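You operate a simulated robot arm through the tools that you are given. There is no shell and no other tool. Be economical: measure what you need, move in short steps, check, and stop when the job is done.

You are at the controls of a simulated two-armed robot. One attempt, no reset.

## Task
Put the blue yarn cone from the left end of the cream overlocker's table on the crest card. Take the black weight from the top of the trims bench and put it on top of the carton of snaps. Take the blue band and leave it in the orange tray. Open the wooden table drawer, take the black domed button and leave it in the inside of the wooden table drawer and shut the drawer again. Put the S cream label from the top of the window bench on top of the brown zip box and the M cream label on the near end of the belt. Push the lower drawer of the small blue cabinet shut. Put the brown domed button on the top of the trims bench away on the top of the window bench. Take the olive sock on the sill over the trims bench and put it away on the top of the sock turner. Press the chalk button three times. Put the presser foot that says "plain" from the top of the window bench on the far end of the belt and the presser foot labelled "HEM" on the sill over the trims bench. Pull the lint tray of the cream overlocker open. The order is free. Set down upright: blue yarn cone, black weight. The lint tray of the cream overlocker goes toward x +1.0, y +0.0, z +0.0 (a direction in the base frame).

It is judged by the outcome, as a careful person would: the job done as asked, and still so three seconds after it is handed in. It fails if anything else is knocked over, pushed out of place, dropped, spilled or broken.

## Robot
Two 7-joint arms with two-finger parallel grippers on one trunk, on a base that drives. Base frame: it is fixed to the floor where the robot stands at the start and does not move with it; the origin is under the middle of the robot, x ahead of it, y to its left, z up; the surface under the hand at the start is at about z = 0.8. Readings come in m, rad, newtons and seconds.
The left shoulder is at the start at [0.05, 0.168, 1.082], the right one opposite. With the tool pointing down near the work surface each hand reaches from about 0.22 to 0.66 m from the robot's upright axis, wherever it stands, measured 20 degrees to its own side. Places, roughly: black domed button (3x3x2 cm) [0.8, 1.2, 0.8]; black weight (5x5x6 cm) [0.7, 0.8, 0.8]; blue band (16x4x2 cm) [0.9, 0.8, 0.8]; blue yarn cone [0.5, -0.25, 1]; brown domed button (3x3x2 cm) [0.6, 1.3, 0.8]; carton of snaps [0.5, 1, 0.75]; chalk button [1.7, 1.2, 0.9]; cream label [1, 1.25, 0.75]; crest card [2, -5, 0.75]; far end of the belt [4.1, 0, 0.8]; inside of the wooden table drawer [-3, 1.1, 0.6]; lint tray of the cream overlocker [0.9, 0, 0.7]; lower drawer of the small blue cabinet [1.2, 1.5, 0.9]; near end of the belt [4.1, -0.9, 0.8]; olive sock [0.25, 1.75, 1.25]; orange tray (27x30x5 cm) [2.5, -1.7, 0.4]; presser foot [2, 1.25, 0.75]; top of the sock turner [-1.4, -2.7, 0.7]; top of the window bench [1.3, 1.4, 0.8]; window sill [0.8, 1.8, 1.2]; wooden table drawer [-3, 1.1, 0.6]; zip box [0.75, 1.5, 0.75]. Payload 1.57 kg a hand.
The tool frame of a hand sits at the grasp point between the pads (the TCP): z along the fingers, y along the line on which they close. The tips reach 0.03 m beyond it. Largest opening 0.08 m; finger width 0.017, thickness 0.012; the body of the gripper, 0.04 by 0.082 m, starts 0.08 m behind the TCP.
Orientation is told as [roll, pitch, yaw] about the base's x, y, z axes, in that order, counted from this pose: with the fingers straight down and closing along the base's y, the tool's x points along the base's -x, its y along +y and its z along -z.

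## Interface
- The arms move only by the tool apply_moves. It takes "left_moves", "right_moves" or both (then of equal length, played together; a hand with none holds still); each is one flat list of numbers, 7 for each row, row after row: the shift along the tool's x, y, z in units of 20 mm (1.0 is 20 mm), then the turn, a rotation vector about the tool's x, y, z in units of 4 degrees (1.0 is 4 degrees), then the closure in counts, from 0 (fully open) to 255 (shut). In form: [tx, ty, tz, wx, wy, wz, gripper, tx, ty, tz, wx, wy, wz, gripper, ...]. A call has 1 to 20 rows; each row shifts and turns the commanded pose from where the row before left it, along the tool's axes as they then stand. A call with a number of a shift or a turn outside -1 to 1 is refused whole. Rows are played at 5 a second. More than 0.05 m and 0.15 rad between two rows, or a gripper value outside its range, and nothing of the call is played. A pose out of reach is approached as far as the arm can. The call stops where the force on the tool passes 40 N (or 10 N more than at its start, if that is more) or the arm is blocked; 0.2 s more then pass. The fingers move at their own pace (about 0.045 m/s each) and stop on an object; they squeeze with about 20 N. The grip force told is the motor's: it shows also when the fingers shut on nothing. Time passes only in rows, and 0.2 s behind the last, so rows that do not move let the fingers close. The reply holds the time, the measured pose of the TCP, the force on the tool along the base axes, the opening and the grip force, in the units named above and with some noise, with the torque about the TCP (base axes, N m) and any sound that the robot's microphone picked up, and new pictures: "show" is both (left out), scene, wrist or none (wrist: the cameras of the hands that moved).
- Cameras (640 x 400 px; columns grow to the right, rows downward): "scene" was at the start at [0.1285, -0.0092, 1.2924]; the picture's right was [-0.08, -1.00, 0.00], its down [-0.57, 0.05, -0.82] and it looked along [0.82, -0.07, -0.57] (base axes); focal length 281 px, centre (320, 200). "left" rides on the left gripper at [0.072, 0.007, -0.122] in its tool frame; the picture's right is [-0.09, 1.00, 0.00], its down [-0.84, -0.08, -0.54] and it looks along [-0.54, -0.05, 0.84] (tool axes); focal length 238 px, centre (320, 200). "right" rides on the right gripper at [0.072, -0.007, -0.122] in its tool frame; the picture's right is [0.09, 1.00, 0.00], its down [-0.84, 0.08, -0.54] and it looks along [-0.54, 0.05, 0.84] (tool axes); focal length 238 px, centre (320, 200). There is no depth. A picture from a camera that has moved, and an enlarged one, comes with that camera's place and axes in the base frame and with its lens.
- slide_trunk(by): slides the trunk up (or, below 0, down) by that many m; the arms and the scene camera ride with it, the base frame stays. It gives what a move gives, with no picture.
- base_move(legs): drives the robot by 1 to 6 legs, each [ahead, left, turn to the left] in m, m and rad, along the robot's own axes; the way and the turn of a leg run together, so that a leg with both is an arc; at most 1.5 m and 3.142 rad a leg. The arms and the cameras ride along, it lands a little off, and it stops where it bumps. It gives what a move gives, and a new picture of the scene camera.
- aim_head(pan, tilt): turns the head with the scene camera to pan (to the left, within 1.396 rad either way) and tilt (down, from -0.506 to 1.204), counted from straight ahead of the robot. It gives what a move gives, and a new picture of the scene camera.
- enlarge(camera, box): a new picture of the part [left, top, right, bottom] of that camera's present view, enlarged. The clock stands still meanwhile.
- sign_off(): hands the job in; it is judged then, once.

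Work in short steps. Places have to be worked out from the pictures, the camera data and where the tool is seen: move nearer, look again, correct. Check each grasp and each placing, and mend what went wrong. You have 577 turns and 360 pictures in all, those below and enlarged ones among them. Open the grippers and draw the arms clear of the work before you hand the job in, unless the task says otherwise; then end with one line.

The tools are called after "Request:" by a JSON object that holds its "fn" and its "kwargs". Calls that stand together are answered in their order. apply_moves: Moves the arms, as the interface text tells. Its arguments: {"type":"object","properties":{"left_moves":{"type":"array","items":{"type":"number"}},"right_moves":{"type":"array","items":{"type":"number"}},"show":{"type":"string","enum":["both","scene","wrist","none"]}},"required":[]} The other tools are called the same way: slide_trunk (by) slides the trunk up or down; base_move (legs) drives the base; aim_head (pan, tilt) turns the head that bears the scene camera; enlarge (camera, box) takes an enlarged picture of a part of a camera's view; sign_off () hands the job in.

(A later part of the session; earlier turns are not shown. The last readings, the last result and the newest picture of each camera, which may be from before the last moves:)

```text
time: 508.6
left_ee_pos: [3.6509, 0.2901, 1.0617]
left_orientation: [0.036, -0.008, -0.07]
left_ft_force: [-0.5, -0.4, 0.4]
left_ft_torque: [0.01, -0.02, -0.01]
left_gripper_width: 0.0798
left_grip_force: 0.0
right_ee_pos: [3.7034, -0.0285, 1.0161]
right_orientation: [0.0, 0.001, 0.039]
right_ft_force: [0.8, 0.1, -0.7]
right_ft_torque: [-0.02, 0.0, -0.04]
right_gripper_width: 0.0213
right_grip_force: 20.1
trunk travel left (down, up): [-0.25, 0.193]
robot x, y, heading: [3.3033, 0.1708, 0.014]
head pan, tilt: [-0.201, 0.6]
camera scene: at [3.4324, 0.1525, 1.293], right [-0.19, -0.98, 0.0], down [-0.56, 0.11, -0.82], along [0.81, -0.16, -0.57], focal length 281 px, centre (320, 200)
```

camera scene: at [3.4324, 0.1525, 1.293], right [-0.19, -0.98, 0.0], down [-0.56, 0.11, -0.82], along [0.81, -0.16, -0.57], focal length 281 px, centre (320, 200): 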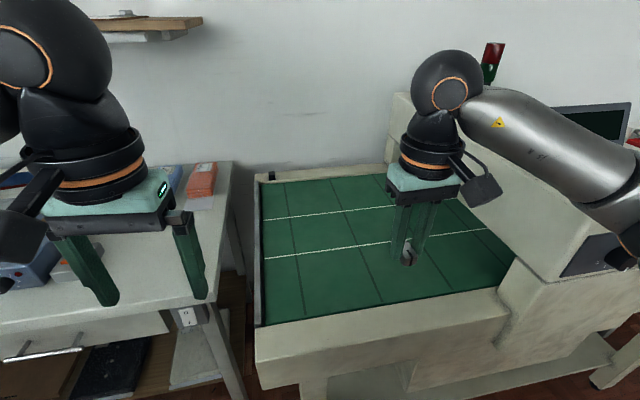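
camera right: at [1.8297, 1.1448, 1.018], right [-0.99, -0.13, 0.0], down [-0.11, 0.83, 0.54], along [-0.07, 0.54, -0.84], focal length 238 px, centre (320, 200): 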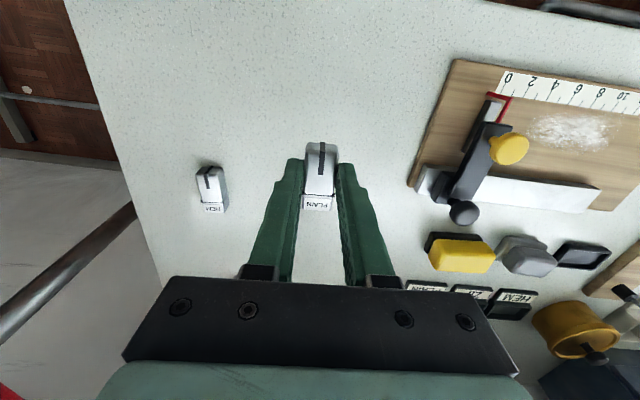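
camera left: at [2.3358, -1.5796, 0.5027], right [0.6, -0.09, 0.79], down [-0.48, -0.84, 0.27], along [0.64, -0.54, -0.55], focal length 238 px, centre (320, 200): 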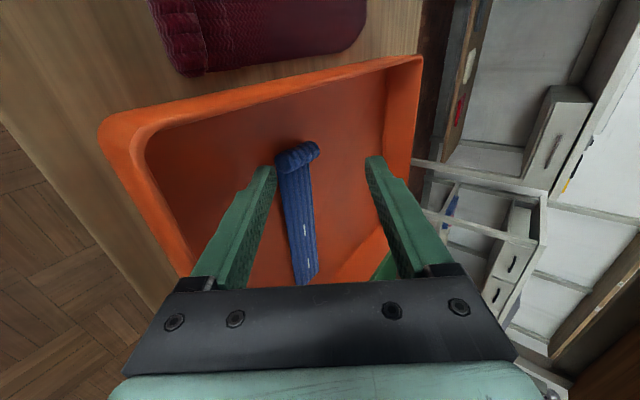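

Advance the right hand to x≈3.88 and lower toward the belt.

Request:
{"fn": "apply_moves", "kwargs": {"right_moves": [-1, 0, 0.3, 0, 0, 0, 255, -1, 0, 0.5, 0, 0, 0, 255, -1, 0, 1, 0, 0, 0, 255, -1, 0, 1, 0, 0, 0, 255, -1, 0, 1, 0, 0, 0, 255, -1, 0, 1, 0, 0, 0, 255, -1, 0, 1, 0, 0, 0, 255, -1, 0, 1, 0, 0, 0, 255, 0, 0, 1, 0, 0, 0, 255, 0, 0, 1, 0, 0, 0, 255, 0, 0, 1, 0, 0, 0, 255], "show": "wrist"}}

```text
time: 510.9
left_ee_pos: [3.652, 0.2895, 1.0616]
left_orientation: [0.035, -0.011, -0.069]
left_ft_force: [0.2, 1.3, 0.7]
left_ft_torque: [-0.03, 0.0, -0.03]
left_gripper_width: 0.08
left_grip_force: 0.0
right_ee_pos: [3.8631, -0.0202, 0.821]
right_orientation: [-0.002, 0.002, 0.041]
right_ft_force: [-0.3, 0.4, -1.1]
right_ft_torque: [-0.02, -0.04, 0.01]
right_gripper_width: 0.0212
right_grip_force: 20.3
trunk travel left (down, up): [-0.25, 0.193]
robot x, y, heading: [3.3044, 0.1704, 0.006]
head pan, tilt: [-0.201, 0.6]
camera right: at [3.7921, -0.0316, 0.9421], right [-0.13, 0.99, 0.0], down [0.83, 0.11, 0.54], along [0.54, 0.07, -0.84], focal length 238 px, centre (320, 200)
```

right: 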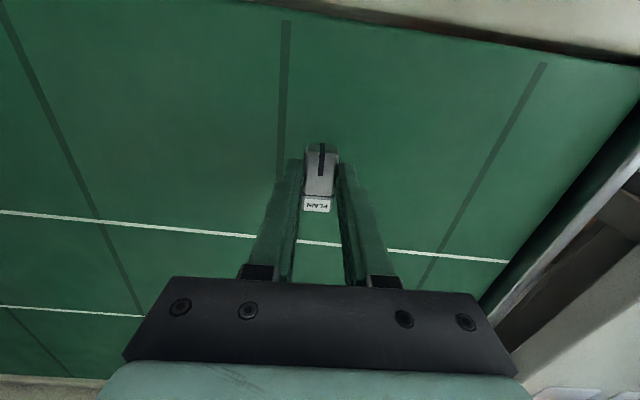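

Request:
{"fn": "apply_moves", "kwargs": {"right_moves": [-0.5, 0, 0.4, 0, 0, 0, 255, 0, 0, 0.3, 0, 0, 0, 255, 0, 0, 0.2, 0, 0, 0, 255, 0, 0, 0.15, 0, 0, 0, 255, 0, 0, 0.15, 0, 0, 0, 255], "show": "none"}}

```text
time: 512.1
left_ee_pos: [3.6515, 0.2884, 1.0613]
left_orientation: [0.035, -0.01, -0.069]
left_ft_force: [0.1, 0.5, -0.7]
left_ft_torque: [0.01, -0.02, 0.01]
left_gripper_width: 0.0802
left_grip_force: 0.1
right_ee_pos: [3.8732, -0.0212, 0.7963]
right_orientation: [-0.002, 0.0, 0.041]
right_ft_force: [0.0, 0.4, -0.8]
right_ft_torque: [-0.05, 0.0, -0.01]
right_gripper_width: 0.0213
right_grip_force: 19.6
trunk travel left (down, up): [-0.25, 0.193]
robot x, y, heading: [3.3052, 0.1682, 0.014]
head pan, tilt: [-0.201, 0.6]
```

Almost there; small further steps and release.

Request:
{"fn": "apply_moves", "kwargs": {"right_moves": [0, 0, 0.1, 0, 0, 0, 255, 0, 0, 0.1, 0, 0, 0, 255, 0, 0, 0, 0, 0, 0, 255], "show": "none"}}

```text
time: 513.0
left_ee_pos: [3.6516, 0.2902, 1.0623]
left_orientation: [0.034, -0.009, -0.071]
left_ft_force: [0.4, -0.3, 0.0]
left_ft_torque: [-0.02, 0.01, 0.01]
left_gripper_width: 0.0799
left_grip_force: 0.0
right_ee_pos: [3.8724, -0.0216, 0.7954]
right_orientation: [0.0, -0.003, 0.04]
right_ft_force: [-1.1, -1.2, 13.0]
right_ft_torque: [-0.08, 0.16, -0.01]
right_gripper_width: 0.021
right_grip_force: 19.8
trunk travel left (down, up): [-0.25, 0.193]
robot x, y, heading: [3.3003, 0.1701, 0.01]
head pan, tilt: [-0.201, 0.6]
```

Contact (13 N). Release and retract.

Request:
{"fn": "apply_moves", "kwargs": {"right_moves": [0, 0, -0.05, 0, 0, 0, 170, 0, 0, 0, 0, 0, 0, 60, 0, 0, 0, 0, 0, 0, 0, 0, 0, -1, 0, 0, 0, 0, 0, 0, -1, 0, 0, 0, 0, 0, 0, -1, 0, 0, 0, 0, 0.5, 0, -1, 0, 0, 0, 0, 1, 0, -1, 0, 0, 0, 0, 1, 0, -1, 0, 0, 0, 0, 1, 0, -1, 0, 0, 0, 0, 1, 0, -1, 0, 0, 0, 0, 1, 0, -1, 0, 0, 0, 0], "show": "wrist"}}

```text
time: 515.5
left_ee_pos: [3.651, 0.2904, 1.0622]
left_orientation: [0.034, -0.011, -0.068]
left_ft_force: [-0.4, 0.1, -0.1]
left_ft_torque: [0.0, 0.01, 0.04]
left_gripper_width: 0.08
left_grip_force: 0.0
right_ee_pos: [3.7623, -0.0253, 0.9753]
right_orientation: [0.001, -0.002, 0.04]
right_ft_force: [1.0, 0.5, 0.4]
right_ft_torque: [0.0, -0.01, -0.02]
right_gripper_width: 0.0799
right_grip_force: 0.1
trunk travel left (down, up): [-0.25, 0.193]
robot x, y, heading: [3.3087, 0.1688, 0.005]
head pan, tilt: [-0.201, 0.6]
camera right: at [3.6902, -0.0359, 1.0967], right [-0.13, 0.99, 0.0], down [0.83, 0.11, 0.54], along [0.54, 0.07, -0.84], focal length 238 px, centre (320, 200)
```

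right: 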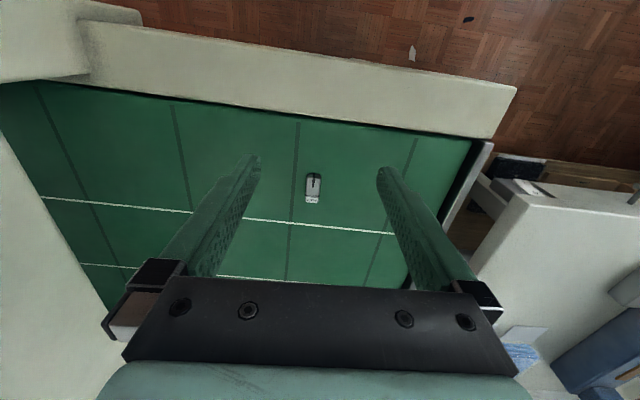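

PLAIN is on the far belt. Return to the window bench.

Request:
{"fn": "base_move", "kwargs": {"legs": [[-0.11, 0, 0], [0, 0.56, 0], [-1.5, 0, 0], [-0.02, -0.18, 0], [0, 0, 1.57]]}}

Request:
{"fn": "aim_head", "kwargs": {"pan": -0.3, "tilt": 0.75}}

```text
time: 534.2
left_ee_pos: [1.6006, 0.8805, 1.0623]
left_orientation: [0.035, -0.012, 1.504]
left_ft_force: [-0.1, -0.7, -0.6]
left_ft_torque: [-0.01, 0.02, -0.01]
left_gripper_width: 0.08
left_grip_force: 0.1
right_ee_pos: [1.9148, 0.9908, 0.974]
right_orientation: [0.0, 0.0, 1.614]
right_ft_force: [-0.7, 0.2, -0.5]
right_ft_torque: [0.02, -0.03, -0.02]
right_gripper_width: 0.0797
right_grip_force: 0.0
trunk travel left (down, up): [-0.25, 0.193]
robot x, y, heading: [1.7212, 0.5319, 1.586]
head pan, tilt: [-0.201, 0.6]
camera scene: at [1.7367, 0.6588, 1.2931], right [0.98, -0.19, 0.0], down [-0.1, -0.56, -0.83], along [0.15, 0.81, -0.56], focal length 281 px, centre (320, 200)
```

scene: 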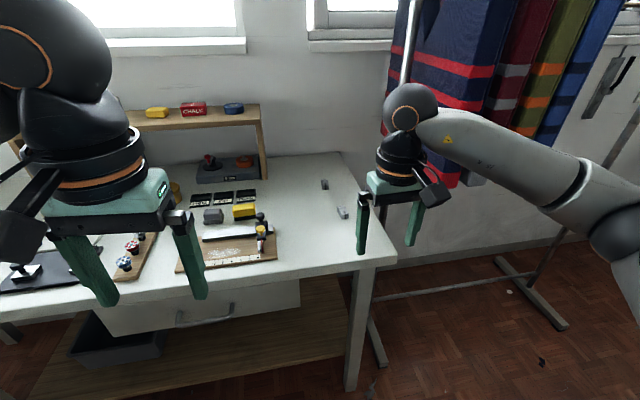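

```text
time: 534.9
left_ee_pos: [1.6006, 0.8809, 1.0611]
left_orientation: [0.035, -0.01, 1.505]
left_ft_force: [0.0, -1.2, -0.1]
left_ft_torque: [-0.03, 0.0, 0.03]
left_gripper_width: 0.0801
left_grip_force: 0.1
right_ee_pos: [1.9138, 0.9916, 0.9753]
right_orientation: [0.0, 0.0, 1.615]
right_ft_force: [0.3, -0.1, -0.7]
right_ft_torque: [0.0, -0.01, -0.01]
right_gripper_width: 0.08
right_grip_force: 0.1
trunk travel left (down, up): [-0.25, 0.193]
robot x, y, heading: [1.7208, 0.5333, 1.578]
head pan, tilt: [-0.3, 0.75]
camera scene: at [1.7437, 0.6515, 1.2803], right [0.96, -0.28, 0.0], down [-0.19, -0.65, -0.73], along [0.21, 0.7, -0.68], focal length 281 px, centre (320, 200)
```

scene: 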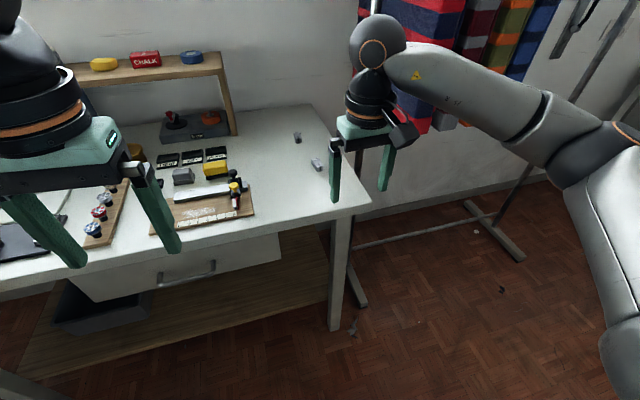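

Move forward 0.17 m and reach to HEM at (1.92,1.28).

Request:
{"fn": "base_move", "kwargs": {"legs": [[0.17, 0, 0]]}}

Request:
{"fn": "apply_moves", "kwargs": {"right_moves": [-1, 0, 0.4, 0, 0, 0, 0, -1, 0, 0.4, 0, 0, 0, 0, -1, 0, 0.4, 0, 0, 0, 0, -0.5, 0, 0.6, 0, 0, 0, 0], "show": "wrist"}}

```text
time: 536.3
left_ee_pos: [1.5978, 1.0483, 1.0609]
left_orientation: [0.035, -0.01, 1.503]
left_ft_force: [-0.4, -0.2, -0.4]
left_ft_torque: [-0.03, 0.0, -0.02]
left_gripper_width: 0.08
left_grip_force: 0.0
right_ee_pos: [1.9122, 1.1594, 0.9742]
right_orientation: [0.0, 0.001, 1.613]
right_ft_force: [0.5, -0.1, 0.1]
right_ft_torque: [-0.01, 0.02, 0.0]
right_gripper_width: 0.0798
right_grip_force: 0.1
trunk travel left (down, up): [-0.25, 0.193]
robot x, y, heading: [1.7155, 0.7061, 1.587]
head pan, tilt: [-0.3, 0.75]
camera scene: at [1.7416, 0.8195, 1.2801], right [0.96, -0.28, 0.0], down [-0.19, -0.65, -0.73], along [0.21, 0.7, -0.68], focal length 281 px, centre (320, 200)
```

scene: 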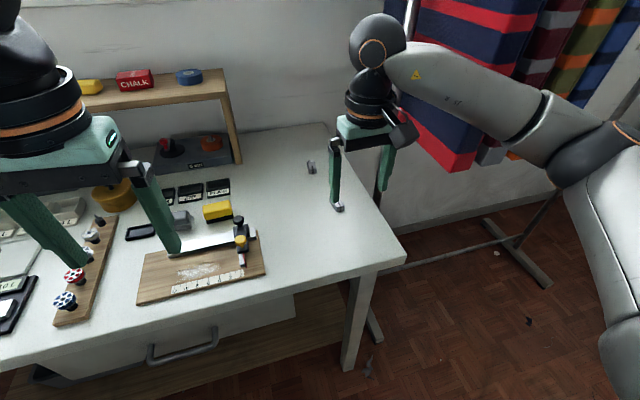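

```text
time: 537.3
left_ee_pos: [1.5999, 1.0486, 1.0609]
left_orientation: [0.035, -0.011, 1.502]
left_ft_force: [-1.2, -0.1, 0.3]
left_ft_torque: [-0.01, -0.02, -0.03]
left_gripper_width: 0.08
left_grip_force: 0.1
right_ee_pos: [1.9089, 1.2284, 0.9388]
right_orientation: [0.0, 0.003, 1.613]
right_ft_force: [-1.0, 0.4, -1.0]
right_ft_torque: [-0.01, -0.03, -0.01]
right_gripper_width: 0.0801
right_grip_force: 0.0
trunk travel left (down, up): [-0.25, 0.193]
robot x, y, heading: [1.7178, 0.7029, 1.58]
head pan, tilt: [-0.3, 0.75]
camera right: at [1.9187, 1.155, 1.0601], right [-0.99, -0.13, 0.0], down [-0.11, 0.83, 0.54], along [-0.07, 0.54, -0.84], focal length 238 px, centre (320, 200)
```

right: 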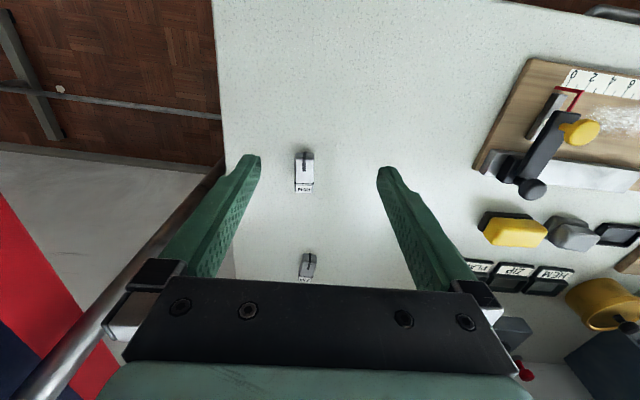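

Request:
{"fn": "apply_moves", "kwargs": {"right_moves": [-0.9, -0.25, 0.4, 0, 0, 0, 0, -0.9, -0.25, 0.8, 0, 0, 0, 0, -0.77, -0.23, 1, 0, 0, 0, 60, 0, 0, 1, 0, 0, 0, 60, 0, 0, 0.9, 0, 0, 0, 60], "show": "wrist"}}

```text
time: 538.5
left_ee_pos: [1.5986, 1.0477, 1.0632]
left_orientation: [0.034, -0.01, 1.501]
left_ft_force: [0.3, 0.0, -0.6]
left_ft_torque: [0.02, -0.01, 0.02]
left_gripper_width: 0.0798
left_grip_force: 0.0
right_ee_pos: [1.9219, 1.2821, 0.8564]
right_orientation: [-0.002, 0.001, 1.612]
right_ft_force: [-0.1, 0.1, 1.0]
right_ft_torque: [-0.02, 0.04, 0.02]
right_gripper_width: 0.0613
right_grip_force: 0.0
trunk travel left (down, up): [-0.25, 0.193]
robot x, y, heading: [1.7175, 0.7022, 1.578]
head pan, tilt: [-0.3, 0.75]
camera right: at [1.9315, 1.2084, 0.9782], right [-0.99, -0.13, 0.0], down [-0.11, 0.83, 0.54], along [-0.07, 0.54, -0.84], focal length 238 px, centre (320, 200)
```

right: 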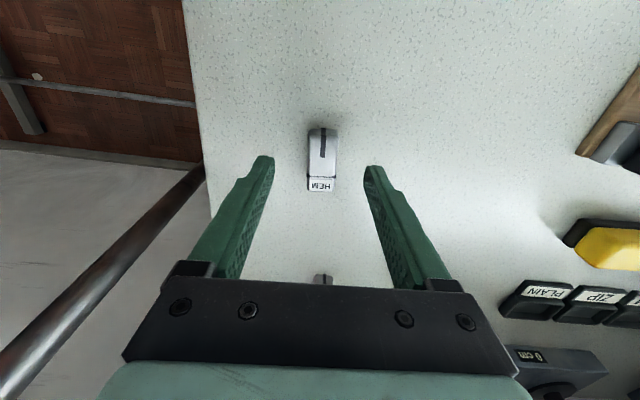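

HEM centred. Descend, grip, lift, retract.

Request:
{"fn": "apply_moves", "kwargs": {"right_moves": [0, 0, 0.6, 0, 0, 0, 60, 0, 0, 0.5, 0, 0, 0, 60, 0, 0, 0, 0, 0, 0, 200, 0, 0, 0, 0, 0, 0, 255, 0, 0, 0, 0, 0, 0, 255, 0, 0, -1, 0, 0, 0, 255, 0, 0, -1, 0, 0, 0, 255, 0.5, 0, -1, 0, 0, 0, 255, 1, 0, -1, 0, 0, 0, 255, 1, 0, -1, 0, 0, 0, 255, 1, 0, -1, 0, 0, 0, 255, 1, 0, -1, 0, 0, 0, 255, 1, 0, -1, 0, 0, 0, 255, 1, 0, 0, 0, 0, 0, 255], "show": "wrist"}}

```text
time: 541.5
left_ee_pos: [1.5972, 1.048, 1.0614]
left_orientation: [0.034, -0.009, 1.503]
left_ft_force: [0.0, -0.1, 0.5]
left_ft_torque: [0.01, -0.02, 0.01]
left_gripper_width: 0.0801
left_grip_force: 0.0
right_ee_pos: [1.9268, 1.1508, 0.9932]
right_orientation: [-0.002, -0.001, 1.613]
right_ft_force: [-0.4, 0.7, -1.0]
right_ft_torque: [-0.02, 0.02, -0.02]
right_gripper_width: 0.0212
right_grip_force: 20.2
trunk travel left (down, up): [-0.25, 0.193]
robot x, y, heading: [1.7197, 0.7002, 1.582]
head pan, tilt: [-0.3, 0.75]
camera right: at [1.9367, 1.0769, 1.1152], right [-0.99, -0.13, 0.0], down [-0.11, 0.83, 0.54], along [-0.07, 0.54, -0.84], focal length 238 px, centre (320, 200)
```

right: 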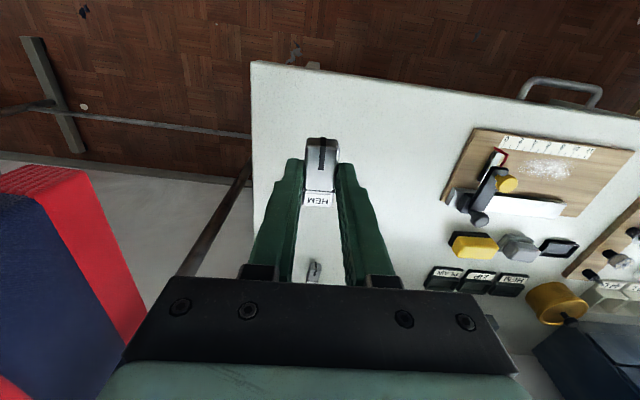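

HEM is held. Drive to the inner corner for the black button (left hand).

Request:
{"fn": "base_move", "kwargs": {"legs": [[-0.08, 0, 0], [0, 0.36, 0], [0, 0, 0.42], [0.22, 0.1, 0]]}}

Request:
{"fn": "aim_head", "kwargs": {"pan": 0.2, "tilt": 0.75}}

```text
time: 548.7
left_ee_pos: [0.9213, 1.0334, 1.0623]
left_orientation: [0.035, -0.01, 1.945]
left_ft_force: [-0.8, -0.6, -0.7]
left_ft_torque: [0.0, 0.0, 0.02]
left_gripper_width: 0.0801
left_grip_force: 0.1
right_ee_pos: [1.1741, 1.2665, 0.993]
right_orientation: [-0.001, 0.0, 2.055]
right_ft_force: [0.1, -0.6, -1.5]
right_ft_torque: [0.01, -0.01, -0.01]
right_gripper_width: 0.021
right_grip_force: 19.7
trunk travel left (down, up): [-0.25, 0.193]
robot x, y, heading: [1.1725, 0.771, 2.024]
head pan, tilt: [-0.3, 0.75]
stopped in leg 4: the robot was blocked; the commanded pose is now the measured one
camera scene: at [1.147, 0.887, 1.2804], right [0.99, 0.15, 0.0], down [0.1, -0.67, -0.73], along [-0.11, 0.72, -0.68], focal length 281 px, centre (320, 200)
```

scene: 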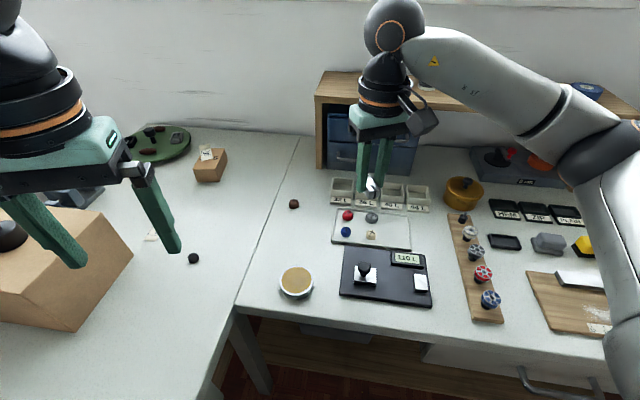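

```text
time: 549.7
left_ee_pos: [0.9205, 1.0346, 1.0625]
left_orientation: [0.036, -0.011, 1.942]
left_ft_force: [0.6, 0.2, -0.1]
left_ft_torque: [0.02, 0.0, 0.0]
left_gripper_width: 0.0803
left_grip_force: 0.0
right_ee_pos: [1.1718, 1.2657, 0.9918]
right_orientation: [-0.002, 0.002, 2.054]
right_ft_force: [0.4, -0.2, 0.0]
right_ft_torque: [-0.03, 0.0, -0.01]
right_gripper_width: 0.0212
right_grip_force: 19.5
trunk travel left (down, up): [-0.25, 0.193]
robot x, y, heading: [1.1739, 0.7704, 2.025]
head pan, tilt: [0.201, 0.75]
camera scene: at [1.1096, 0.8709, 1.2804], right [0.79, 0.61, 0.0], down [0.41, -0.54, -0.73], along [-0.45, 0.58, -0.68], focal length 281 px, centre (320, 200)
```

scene: 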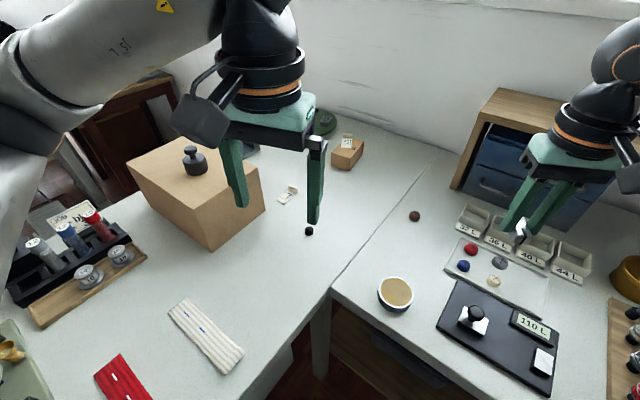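

Bring the left hand above the black button.

Request:
{"fn": "apply_moves", "kwargs": {"left_moves": [-0.9, 0.12, 0.78, 0, 0, 0, 60, -0.9, 0.12, 0.78, 0, 0, 0, 60, -0.9, 0.12, 0.78, 0, 0, 0, 60, -0.9, 0.12, 0.78, 0, 0, 0, 60, -0.9, 0.12, 0.78, 0, 0, 0, 60, -0.9, 0.12, 0.78, 0, 0, 0, 60, -0.9, 0.12, 0.78, 0, 0, 0, 60, -0.9, 0.12, 0.78, 0, 0, 0, 60, -0.9, 0.12, 0.78, 0, 0, 0, 60], "show": "wrist"}}

```text
time: 551.7
left_ee_pos: [0.8352, 1.1758, 0.9244]
left_orientation: [0.038, -0.01, 1.944]
left_ft_force: [-0.5, -0.6, 1.0]
left_ft_torque: [0.02, 0.03, 0.0]
left_gripper_width: 0.0613
left_grip_force: 0.1
right_ee_pos: [1.1746, 1.2674, 0.9929]
right_orientation: [0.001, 0.0, 2.053]
right_ft_force: [0.4, -0.1, 0.1]
right_ft_torque: [0.0, 0.02, 0.05]
right_gripper_width: 0.0213
right_grip_force: 19.5
trunk travel left (down, up): [-0.25, 0.193]
robot x, y, heading: [1.1755, 0.772, 2.024]
head pan, tilt: [0.201, 0.75]
camera left: at [0.8605, 1.1071, 1.0464], right [-0.96, -0.28, 0.04], down [-0.21, 0.81, 0.55], along [-0.18, 0.52, -0.84], focal length 238 px, centre (320, 200)
```

left: 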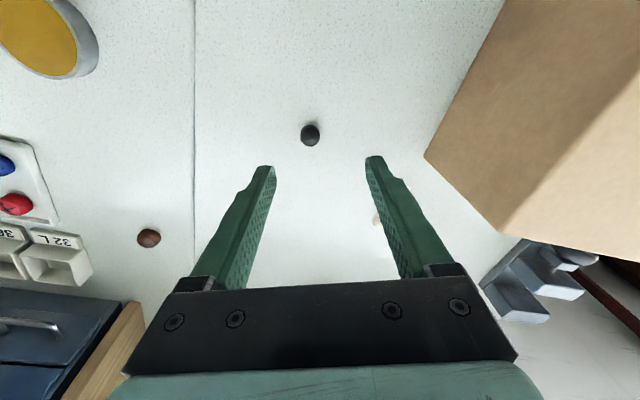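

Request:
{"fn": "apply_moves", "kwargs": {"left_moves": [-0.14, -0.36, 1, 0, 0, 0, 70, 0, 0, 1, 0, 0, 0, 80, 0, 0, 1, 0, 0, 0, 90, 0, 0, 0.6, 0, 0, 0, 90], "show": "wrist"}}

```text
time: 552.7
left_ee_pos: [0.8401, 1.1813, 0.8537]
left_orientation: [0.037, -0.011, 1.944]
left_ft_force: [0.1, 0.4, 0.1]
left_ft_torque: [0.03, 0.03, 0.01]
left_gripper_width: 0.0517
left_grip_force: 0.1
right_ee_pos: [1.1741, 1.2661, 0.9924]
right_orientation: [0.002, 0.002, 2.052]
right_ft_force: [0.5, 0.4, -1.4]
right_ft_torque: [0.05, 0.0, 0.02]
right_gripper_width: 0.0215
right_grip_force: 19.7
trunk travel left (down, up): [-0.25, 0.193]
robot x, y, heading: [1.1781, 0.7728, 2.025]
head pan, tilt: [0.201, 0.75]
camera left: at [0.8642, 1.1118, 0.9753], right [-0.96, -0.28, 0.04], down [-0.21, 0.81, 0.55], along [-0.18, 0.52, -0.84], focal length 238 px, centre (320, 200)
```

left: 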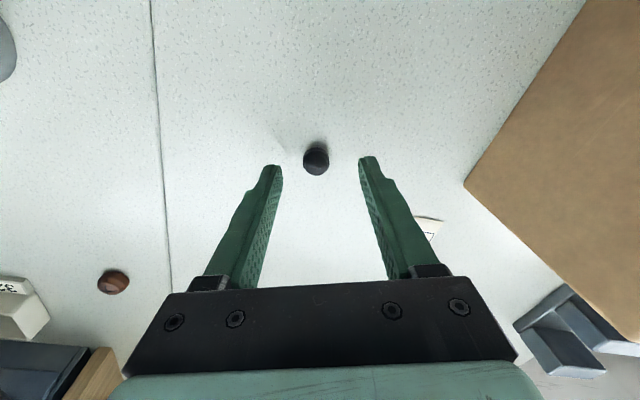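

Descend and grip the black button.

Request:
{"fn": "apply_moves", "kwargs": {"left_moves": [0, 0, 0.6, 0, 0, 0, 90, 0, 0, 0.42, 0, 0, 0, 90, 0, 0, 0, 0, 0, 0, 200, 0, 0, 0, 0, 0, 0, 255, 0, 0, 0, 0, 0, 0, 255, 0, 0, -1, 0, 0, 0, 255, 0, 0, -1, 0, 0, 0, 255, 0, 0, -1, 0, 0, 0, 255], "show": "wrist"}}

```text
time: 554.5
left_ee_pos: [0.8418, 1.1817, 0.8927]
left_orientation: [0.036, -0.01, 1.943]
left_ft_force: [-0.1, 0.3, 0.0]
left_ft_torque: [0.02, -0.01, 0.0]
left_gripper_width: 0.0176
left_grip_force: 19.8
right_ee_pos: [1.1734, 1.2675, 0.9923]
right_orientation: [0.001, -0.001, 2.053]
right_ft_force: [0.8, -0.2, 0.3]
right_ft_torque: [0.01, -0.02, 0.02]
right_gripper_width: 0.021
right_grip_force: 19.7
trunk travel left (down, up): [-0.25, 0.193]
robot x, y, heading: [1.1747, 0.7729, 2.024]
head pan, tilt: [0.201, 0.75]
camera left: at [0.8657, 1.1124, 1.016], right [-0.96, -0.28, 0.04], down [-0.21, 0.81, 0.55], along [-0.18, 0.52, -0.84], focal length 238 px, centre (320, 200)
```

left: 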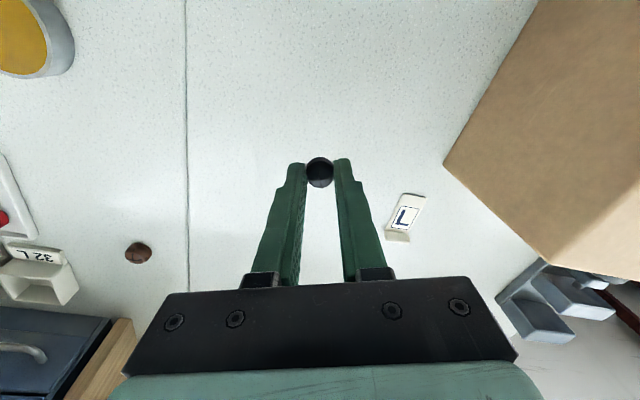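

Black button held. Raise/retract both hands and drive around: down the aisle, west, then up to the near side of the trims bench.

Request:
{"fn": "apply_moves", "kwargs": {"left_moves": [0, 0, -1, 0, 0, 0, 255, 0, 0, -1, 0, 0, 0, 255, 1, 0, -1, 0, 0, 0, 255, 1, 0, -1, 0, 0, 0, 255, 1, 0, -1, 0, 0, 0, 255, 1, 0, -1, 0, 0, 0, 255, 1, 0, -1, 0, 0, 0, 255, 1, 0, 0, 0, 0, 0, 255, 1, 0, 0, 0, 0, 0, 255], "right_moves": [1, 0, 0, 0, 0, 0, 255, 1, 0, 0, 0, 0, 0, 255, 1, 0, -1, 0, 0, 0, 255, 1, 0, -1, 0, 0, 0, 255, 0, 0, 0, 0, 0, 0, 255, 0, 0, 0, 0, 0, 0, 255, 0, 0, 0, 0, 0, 0, 255, 0, 0, 0, 0, 0, 0, 255, 0, 0, 0, 0, 0, 0, 255], "show": "none"}}

Request:
{"fn": "base_move", "kwargs": {"legs": [[-0.3, -0.3, 0], [0, 0, 1.1], [0, 0, 1.57], [1.5, 0, 0], [0.5, 0, 0]]}}

```text
time: 556.5
left_ee_pos: [0.8974, 1.0518, 1.0321]
left_orientation: [0.037, -0.009, 1.941]
left_ft_force: [0.5, -0.6, 0.2]
left_ft_torque: [-0.01, -0.04, 0.0]
left_gripper_width: 0.0173
left_grip_force: 20.2
right_ee_pos: [1.2105, 1.1967, 1.0327]
right_orientation: [0.002, -0.001, 2.053]
right_ft_force: [-0.1, 0.1, 0.2]
right_ft_torque: [0.02, 0.04, 0.05]
right_gripper_width: 0.0212
right_grip_force: 19.8
trunk travel left (down, up): [-0.25, 0.193]
robot x, y, heading: [1.1746, 0.7661, 2.023]
head pan, tilt: [0.201, 0.75]
```

```text
time: 575.8
left_ee_pos: [1.7849, -1.7208, 1.0312]
left_orientation: [0.034, -0.01, -1.618]
left_ft_force: [0.1, 0.3, -0.4]
left_ft_torque: [-0.03, 0.0, -0.02]
left_gripper_width: 0.0177
left_grip_force: 20.0
right_ee_pos: [1.4373, -1.7268, 1.0312]
right_orientation: [0.0, 0.0, -1.506]
right_ft_force: [0.2, -0.4, -0.7]
right_ft_torque: [0.01, -0.01, -0.02]
right_gripper_width: 0.021
right_grip_force: 20.3
trunk travel left (down, up): [-0.25, 0.193]
robot x, y, heading: [1.64, -1.3522, -1.53]
head pan, tilt: [0.201, 0.75]
camera scene: at [1.664, -1.4734, 1.2802], right [-0.97, -0.23, 0.0], down [-0.16, 0.66, -0.73], along [0.17, -0.71, -0.68], focal length 281 px, centre (320, 200)
```

scene: 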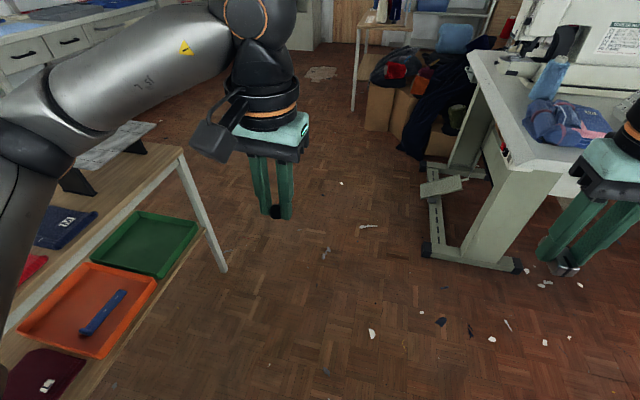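

Slide west, then turn around to face +y.

Request:
{"fn": "base_move", "kwargs": {"legs": [[0, -1.0, 0], [0, -0.77, 0], [0, 0, 3.1]]}}

Request:
{"fn": "aim_head", "kwargs": {"pan": 0.0, "tilt": 0.35}}

```text
time: 599.3
left_ee_pos: [-0.3065, -1.0692, 1.0302]
left_orientation: [0.035, -0.01, 1.581]
left_ft_force: [-0.7, -1.0, -0.2]
left_ft_torque: [-0.02, 0.02, -0.02]
left_gripper_width: 0.0177
left_grip_force: 19.9
right_ee_pos: [0.04, -1.0448, 1.0324]
right_orientation: [0.0, 0.002, 1.69]
right_ft_force: [0.8, 0.0, -0.4]
right_ft_torque: [0.04, -0.01, -0.01]
right_gripper_width: 0.021
right_grip_force: 19.6
trunk travel left (down, up): [-0.25, 0.193]
robot x, y, heading: [-0.143, -1.4329, 1.663]
head pan, tilt: [0.201, 0.75]
camera scene: at [-0.172, -1.3127, 1.2802], right [0.96, 0.29, 0.0], down [0.2, -0.65, -0.73], along [-0.21, 0.7, -0.68], focal length 281 px, centre (320, 200)
```

scene: 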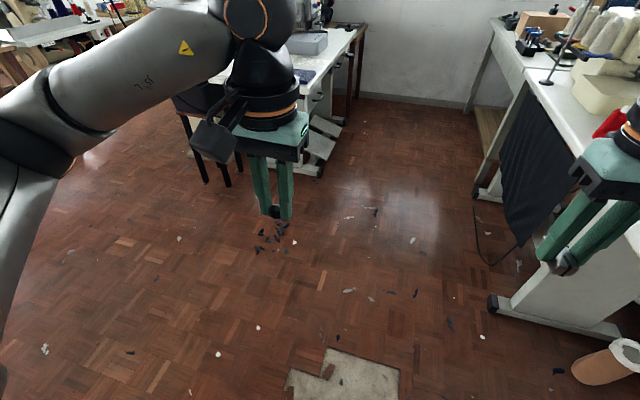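

```text
time: 600.2
left_ee_pos: [-0.3056, -1.0696, 1.0303]
left_orientation: [0.034, -0.009, 1.58]
left_ft_force: [0.1, 0.1, 0.0]
left_ft_torque: [0.01, 0.03, -0.01]
left_gripper_width: 0.0176
left_grip_force: 19.9
right_ee_pos: [0.0391, -1.0441, 1.0322]
right_orientation: [0.0, 0.002, 1.69]
right_ft_force: [-1.2, -0.5, 0.0]
right_ft_torque: [0.03, -0.03, -0.03]
right_gripper_width: 0.0212
right_grip_force: 19.9
trunk travel left (down, up): [-0.25, 0.193]
robot x, y, heading: [-0.1437, -1.4293, 1.658]
head pan, tilt: [0.0, 0.351]
camera scene: at [-0.1566, -1.2993, 1.3158], right [1.0, 0.09, 0.0], down [0.03, -0.34, -0.94], along [-0.08, 0.94, -0.34], focal length 281 px, centre (320, 200)
```

scene: 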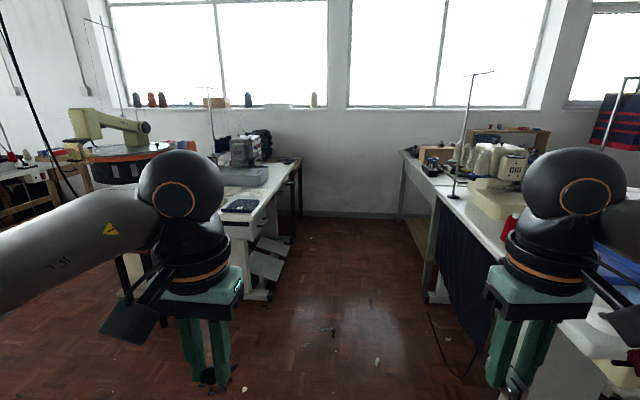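

Corridor is clear. Straighten and drive up to the window wall beside the trims bench.

Request:
{"fn": "base_move", "kwargs": {"legs": [[0, 0, -0.09], [1.5, 0, 0], [0.9, 0, 0]]}}

Request:
{"fn": "aim_head", "kwargs": {"pan": -0.3, "tilt": 0.2}}

```text
time: 612.5
left_ee_pos: [-0.3136, 1.3584, 1.0305]
left_orientation: [0.033, -0.01, 1.506]
left_ft_force: [-0.2, 0.4, 0.2]
left_ft_torque: [-0.01, 0.04, 0.02]
left_gripper_width: 0.0177
left_grip_force: 20.0
right_ee_pos: [0.033, 1.3565, 1.0323]
right_orientation: [-0.001, 0.001, 1.617]
right_ft_force: [0.4, 0.0, -0.5]
right_ft_torque: [-0.01, 0.01, -0.01]
right_gripper_width: 0.0214
right_grip_force: 20.0
trunk travel left (down, up): [-0.25, 0.193]
robot x, y, heading: [-0.1794, 0.9823, 1.584]
head pan, tilt: [0.0, 0.351]
camera scene: at [-0.1809, 1.1174, 1.3158], right [1.0, 0.02, 0.0], down [0.01, -0.34, -0.94], along [-0.01, 0.94, -0.34], focal length 281 px, centre (320, 200)
```

scene: 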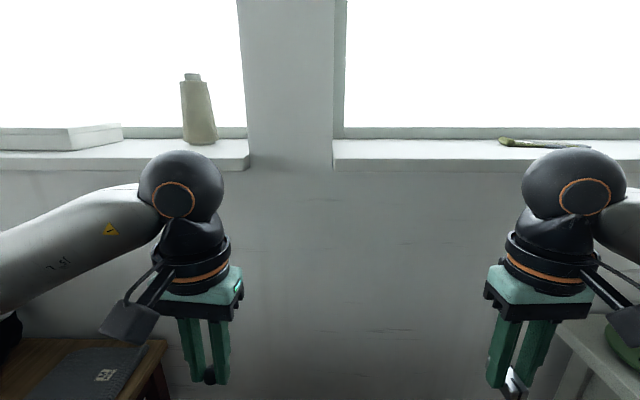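

```text
time: 613.3
left_ee_pos: [-0.3128, 1.3575, 1.0303]
left_orientation: [0.035, -0.011, 1.507]
left_ft_force: [0.9, -0.2, -0.2]
left_ft_torque: [0.0, 0.01, 0.01]
left_gripper_width: 0.0176
left_grip_force: 19.9
right_ee_pos: [0.0319, 1.3564, 1.0321]
right_orientation: [0.001, 0.0, 1.618]
right_ft_force: [1.0, -0.2, -0.5]
right_ft_torque: [0.02, -0.02, -0.02]
right_gripper_width: 0.0215
right_grip_force: 19.9
trunk travel left (down, up): [-0.25, 0.193]
robot x, y, heading: [-0.1814, 0.9875, 1.586]
head pan, tilt: [-0.3, 0.201]
camera scene: at [-0.1534, 1.1136, 1.3298], right [0.96, -0.28, 0.0], down [-0.06, -0.19, -0.98], along [0.27, 0.94, -0.2], focal length 281 px, centre (320, 200)
```

scene: 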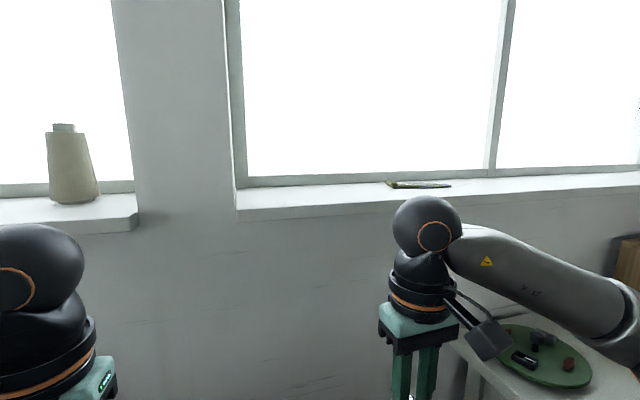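

Sill top ≈1.21, front edge y≈1.63; olive sock at ≈(0.315,1.76). Raise the trunk and hands, then move closer.

Request:
{"fn": "slide_trunk", "kwargs": {"by": 0.19}}

Request:
{"fn": "apply_moves", "kwargs": {"right_moves": [0, 0, -1, 0, 0, 0, 255, 0, 0, -1, 0, 0, 0, 255, 0, 0, -1, 0, 0, 0, 255, 0, 0, -1, 0, 0, 0, 255], "left_moves": [1, 0, 0, 0, 0, 0, 255, 1, 0, 0, 0, 0, 0, 255, 0.5, 0, 0, 0, 0, 0, 255, 0, 0, 0, 0, 0, 0, 255], "show": "none"}}

Request:
{"fn": "base_move", "kwargs": {"legs": [[0.18, -0.22, 0]]}}

```text
time: 615.4
left_ee_pos: [-0.3133, 1.3581, 1.2207]
left_orientation: [0.035, -0.01, 1.506]
left_ft_force: [-0.3, 0.7, 0.1]
left_ft_torque: [-0.02, -0.06, 0.05]
left_gripper_width: 0.0178
left_grip_force: 19.8
right_ee_pos: [0.0322, 1.3559, 1.2231]
right_orientation: [0.001, 0.002, 1.617]
right_ft_force: [0.1, -0.3, -0.1]
right_ft_torque: [-0.02, -0.01, 0.03]
right_gripper_width: 0.0213
right_grip_force: 20.1
trunk travel left (down, up): [-0.44, 0.003]
robot x, y, heading: [-0.1768, 0.9834, 1.585]
head pan, tilt: [-0.3, 0.201]
```

```text
time: 616.4
left_ee_pos: [-0.3163, 1.3078, 1.2171]
left_orientation: [0.035, -0.012, 1.506]
left_ft_force: [-0.3, -0.2, -0.3]
left_ft_torque: [-0.01, 0.01, 0.0]
left_gripper_width: 0.0173
left_grip_force: 20.4
right_ee_pos: [0.0305, 1.3556, 1.3032]
right_orientation: [-0.001, 0.001, 1.616]
right_ft_force: [0.8, -0.7, -0.4]
right_ft_torque: [0.01, -0.01, -0.01]
right_gripper_width: 0.0213
right_grip_force: 20.1
trunk travel left (down, up): [-0.44, 0.003]
robot x, y, heading: [-0.1798, 0.9878, 1.589]
head pan, tilt: [-0.3, 0.201]
```

```text
time: 619.0
left_ee_pos: [-0.0998, 1.4916, 1.2187]
left_orientation: [0.035, -0.011, 1.502]
left_ft_force: [1.0, -0.4, -0.2]
left_ft_torque: [-0.02, 0.02, -0.03]
left_gripper_width: 0.0175
left_grip_force: 20.1
right_ee_pos: [0.2485, 1.5386, 1.3029]
right_orientation: [0.001, 0.003, 1.612]
right_ft_force: [-0.3, -0.3, -0.3]
right_ft_torque: [0.02, 0.01, 0.03]
right_gripper_width: 0.0214
right_grip_force: 19.9
trunk travel left (down, up): [-0.44, 0.003]
robot x, y, heading: [0.0343, 1.1695, 1.581]
head pan, tilt: [-0.3, 0.201]
camera scene: at [0.0633, 1.297, 1.5198], right [0.96, -0.28, 0.0], down [-0.06, -0.19, -0.98], along [0.28, 0.94, -0.2], focal length 281 px, centre (320, 200)
```

scene: 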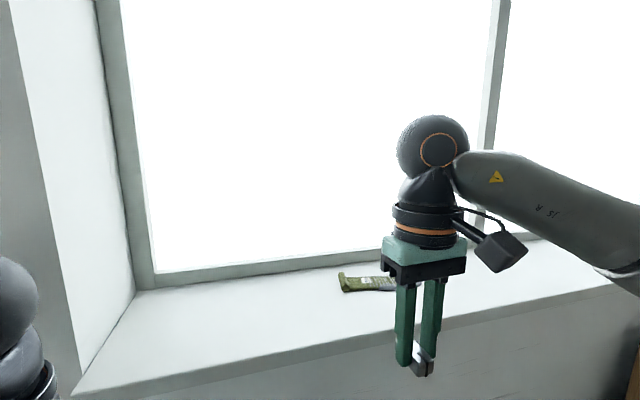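

Move the right hand over the sill at ≈(0.17,1.74).

Request:
{"fn": "apply_moves", "kwargs": {"right_moves": [-1, 0.4, 0, 0, 0, 0, 255, -1, 0.4, 0, 0, 0, 0, 255, -1, 0.4, 0, 0, 0, 0, 255, -1, 0.4, 0, 0, 0, 0, 255, -1, 0.4, 0, 0, 0, 0, 255, -1, 0.4, 0, 0, 0, 0, 255, -1, 0.4, 0, 0, 0, 0, 255, -1, 0.4, 0, 0, 0, 0, 255, -1, 0.4, 0, 0, 0, 0, 255, -1, 0.2, 0, 0, 0, 0, 255], "show": "both"}}

```text
time: 621.2
left_ee_pos: [-0.1002, 1.4917, 1.2192]
left_orientation: [0.034, -0.009, 1.504]
left_ft_force: [-0.4, -0.4, 0.6]
left_ft_torque: [-0.01, -0.03, -0.01]
left_gripper_width: 0.0178
left_grip_force: 20.0
right_ee_pos: [0.1623, 1.735, 1.3013]
right_orientation: [-0.001, 0.002, 1.615]
right_ft_force: [-0.8, 0.2, -1.0]
right_ft_torque: [-0.01, -0.01, 0.0]
right_gripper_width: 0.0212
right_grip_force: 19.7
trunk travel left (down, up): [-0.44, 0.003]
robot x, y, heading: [0.0365, 1.1681, 1.585]
head pan, tilt: [-0.3, 0.201]
camera scene: at [0.0619, 1.2969, 1.5199], right [0.96, -0.28, 0.0], down [-0.06, -0.19, -0.98], along [0.28, 0.94, -0.2], focal length 281 px, centre (320, 200)
camera right: at [0.1721, 1.6622, 1.4247], right [-0.99, -0.14, 0.0], down [-0.12, 0.83, 0.54], along [-0.07, 0.54, -0.84], focal length 238 px, centre (320, 200)
```

scene: 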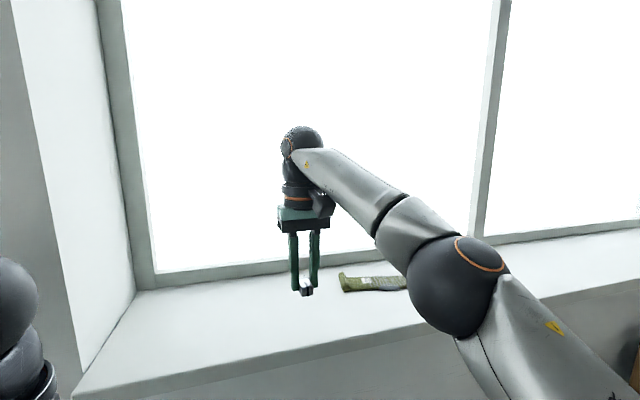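
right: 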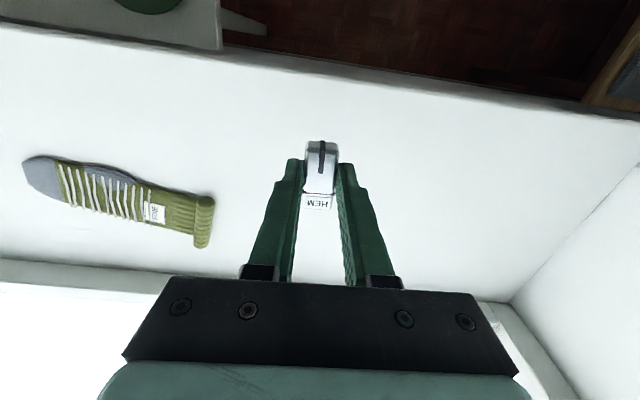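

Lower HEM onto the sill.

Request:
{"fn": "apply_moves", "kwargs": {"right_moves": [0, 0, 0.8, 0, 0, 0, 255, 0, 0, 0.7, 0, 0, 0, 255, 0, 0, 0.5, 0, 0, 0, 255, 0, 0, 0.3, 0, 0, 0, 255, 0, 0, 0.2, 0, 0, 0, 255], "show": "none"}}

```text
time: 622.4
left_ee_pos: [-0.099, 1.4913, 1.2197]
left_orientation: [0.037, -0.009, 1.502]
left_ft_force: [-0.6, 0.3, 0.7]
left_ft_torque: [0.0, -0.02, -0.05]
left_gripper_width: 0.0176
left_grip_force: 20.0
right_ee_pos: [0.1625, 1.7351, 1.2531]
right_orientation: [0.0, 0.001, 1.614]
right_ft_force: [-0.1, -0.1, -1.6]
right_ft_torque: [-0.03, 0.01, -0.03]
right_gripper_width: 0.0211
right_grip_force: 20.0
trunk travel left (down, up): [-0.44, 0.003]
robot x, y, heading: [0.0375, 1.1666, 1.584]
head pan, tilt: [-0.3, 0.201]
```

Request:
{"fn": "apply_moves", "kwargs": {"right_moves": [0, 0, 0.15, 0, 0, 0, 255, 0, 0, 0.15, 0, 0, 0, 255, 0, 0, 0.15, 0, 0, 0, 255, 0, 0, 0.15, 0, 0, 0, 255], "show": "none"}}

```text
time: 623.4
left_ee_pos: [-0.0981, 1.492, 1.2178]
left_orientation: [0.035, -0.012, 1.503]
left_ft_force: [-0.4, -0.5, 0.2]
left_ft_torque: [-0.01, 0.0, 0.03]
left_gripper_width: 0.0177
left_grip_force: 20.3
right_ee_pos: [0.1637, 1.7345, 1.2412]
right_orientation: [0.0, -0.001, 1.613]
right_ft_force: [-0.4, -1.0, -0.1]
right_ft_torque: [0.01, 0.03, 0.04]
right_gripper_width: 0.0214
right_grip_force: 19.5
trunk travel left (down, up): [-0.44, 0.003]
robot x, y, heading: [0.0345, 1.1711, 1.582]
head pan, tilt: [-0.3, 0.201]
```

Request:
{"fn": "apply_moves", "kwargs": {"right_moves": [0, 0, 0.15, 0, 0, 0, 255, 0, 0, 0.15, 0, 0, 0, 255, 0, 0, 0.15, 0, 0, 0, 255, 0, 0, 0.15, 0, 0, 0, 255], "show": "none"}}

```text
time: 624.4
left_ee_pos: [-0.0997, 1.4896, 1.2187]
left_orientation: [0.036, -0.01, 1.502]
left_ft_force: [-0.6, 0.2, -0.6]
left_ft_torque: [0.01, -0.01, 0.01]
left_gripper_width: 0.0175
left_grip_force: 20.4
right_ee_pos: [0.1633, 1.7346, 1.2311]
right_orientation: [-0.001, -0.005, 1.612]
right_ft_force: [0.0, 1.4, 14.3]
right_ft_torque: [0.08, 0.02, 0.0]
right_gripper_width: 0.0214
right_grip_force: 20.1
trunk travel left (down, up): [-0.44, 0.003]
robot x, y, heading: [0.0351, 1.1707, 1.581]
head pan, tilt: [-0.3, 0.201]
```

Contact; sill ≈1.197. Release and rise.

Request:
{"fn": "apply_moves", "kwargs": {"right_moves": [0, 0, -0.05, 0, 0, 0, 170, 0, 0, 0, 0, 0, 0, 60, 0, 0, 0, 0, 0, 0, 0, 0, 0, -1, 0, 0, 0, 0, 0, 0, -1, 0, 0, 0, 0, 0, 0, -1, 0, 0, 0, 0, 0, 0, -1, 0, 0, 0, 0], "show": "wrist"}}

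```text
time: 626.0
left_ee_pos: [-0.1002, 1.4909, 1.2184]
left_orientation: [0.034, -0.01, 1.503]
left_ft_force: [0.2, -0.9, -0.1]
left_ft_torque: [-0.01, -0.02, 0.01]
left_gripper_width: 0.0177
left_grip_force: 20.0
right_ee_pos: [0.1634, 1.7335, 1.3101]
right_orientation: [-0.003, 0.0, 1.614]
right_ft_force: [-1.2, 0.4, 0.3]
right_ft_torque: [0.01, -0.01, 0.0]
right_gripper_width: 0.0799
right_grip_force: 0.1
trunk travel left (down, up): [-0.44, 0.003]
robot x, y, heading: [0.0405, 1.1661, 1.586]
head pan, tilt: [-0.3, 0.201]
camera right: at [0.1725, 1.6603, 1.4321], right [-0.99, -0.14, 0.0], down [-0.11, 0.83, 0.54], along [-0.07, 0.54, -0.84], focal length 238 px, centre (320, 200)
```

right: 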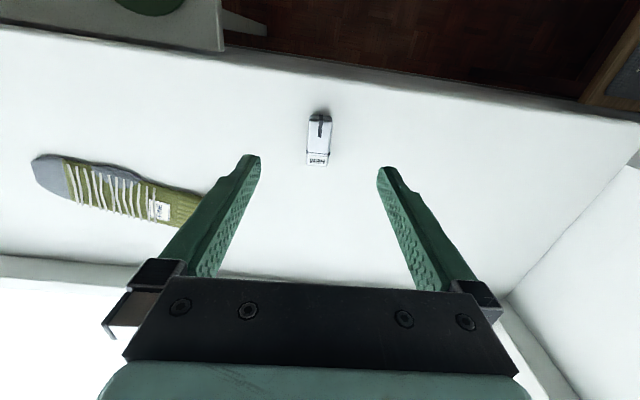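

HEM is on the sill. For the sock, I'd rotate the base ~-0.38 rad so the right hand's closing axis can cross the sock. First retract the left hand.

Request:
{"fn": "apply_moves", "kwargs": {"left_moves": [1, 0, -1, 0, 0, 0, 255, 1, 0, -1, 0, 0, 0, 255, 1, 0, -1, 0, 0, 0, 255, 1, 0, 0, 0, 0, 0, 255], "right_moves": [0, 0, -0.5, 0, 0, 0, 0, 0, 0, -0.5, 0, 0, 0, 0, 0, 0, 0, 0, 0, 0, 0, 0, 0, 0, 0, 0, 0, 0], "show": "none"}}

Request:
{"fn": "base_move", "kwargs": {"legs": [[0, 0.04, -0.38], [0.12, 0, 0]]}}

Request:
{"fn": "enlarge", "kwargs": {"camera": "right", "box": [0, 0, 640, 400]}}

```text
time: 627.0
left_ee_pos: [-0.1017, 1.4103, 1.2775]
left_orientation: [0.035, -0.011, 1.502]
left_ft_force: [0.6, 0.2, -0.1]
left_ft_torque: [0.0, -0.02, 0.01]
left_gripper_width: 0.0176
left_grip_force: 19.9
right_ee_pos: [0.1674, 1.7277, 1.3248]
right_orientation: [-0.001, -0.001, 1.612]
right_ft_force: [0.5, -0.7, -0.2]
right_ft_torque: [-0.03, 0.03, 0.0]
right_gripper_width: 0.0802
right_grip_force: 0.0
right hand out of reach, approached as far as the arm can: row 2
trunk travel left (down, up): [-0.44, 0.003]
robot x, y, heading: [0.0368, 1.1695, 1.585]
head pan, tilt: [-0.3, 0.201]
```

```text
time: 629.4
left_ee_pos: [-0.0018, 1.5414, 1.2801]
left_orientation: [0.038, -0.011, 1.133]
left_ft_force: [0.1, -0.4, 0.2]
left_ft_torque: [-0.01, 0.01, -0.03]
left_gripper_width: 0.0176
left_grip_force: 20.2
right_ee_pos: [0.3677, 1.733, 1.3297]
right_orientation: [0.004, -0.012, 1.233]
right_ft_force: [0.3, 0.1, -0.5]
right_ft_torque: [-0.04, 0.0, 0.04]
right_gripper_width: 0.0801
right_grip_force: 0.0
trunk travel left (down, up): [-0.44, 0.003]
robot x, y, heading: [0.038, 1.2718, 1.208]
head pan, tilt: [-0.3, 0.201]
stopped in leg 2: the robot was blocked; the commanded pose is now the measured one
camera scene: at [0.1108, 1.3693, 1.5213], right [0.79, -0.62, -0.01], down [-0.12, -0.15, -0.98], along [0.61, 0.77, -0.19], focal length 281 px, centre (320, 200)
```

scene: 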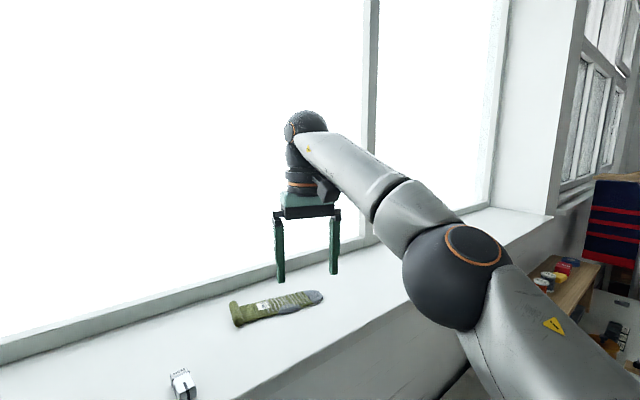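

```text
1.00 times, centred on (320, 200) of right (not enlarged: the box is as wide or as high as the picture)
camera zoom: at [0.35, 1.6605, 1.4515], right [-0.97, 0.24, 0.0], down [0.2, 0.81, 0.55], along [0.13, 0.53, -0.83], focal length 238 px, centre (320, 200)
```

zoom: 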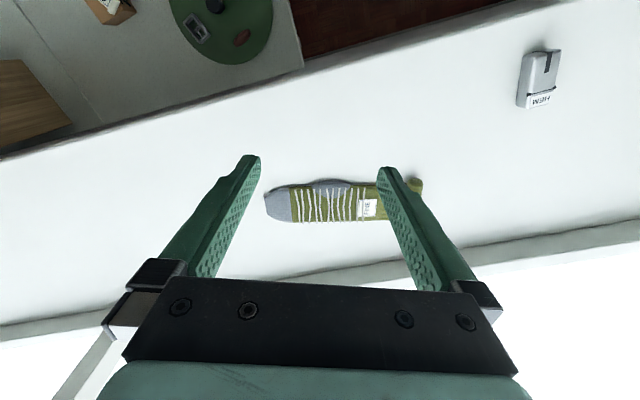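

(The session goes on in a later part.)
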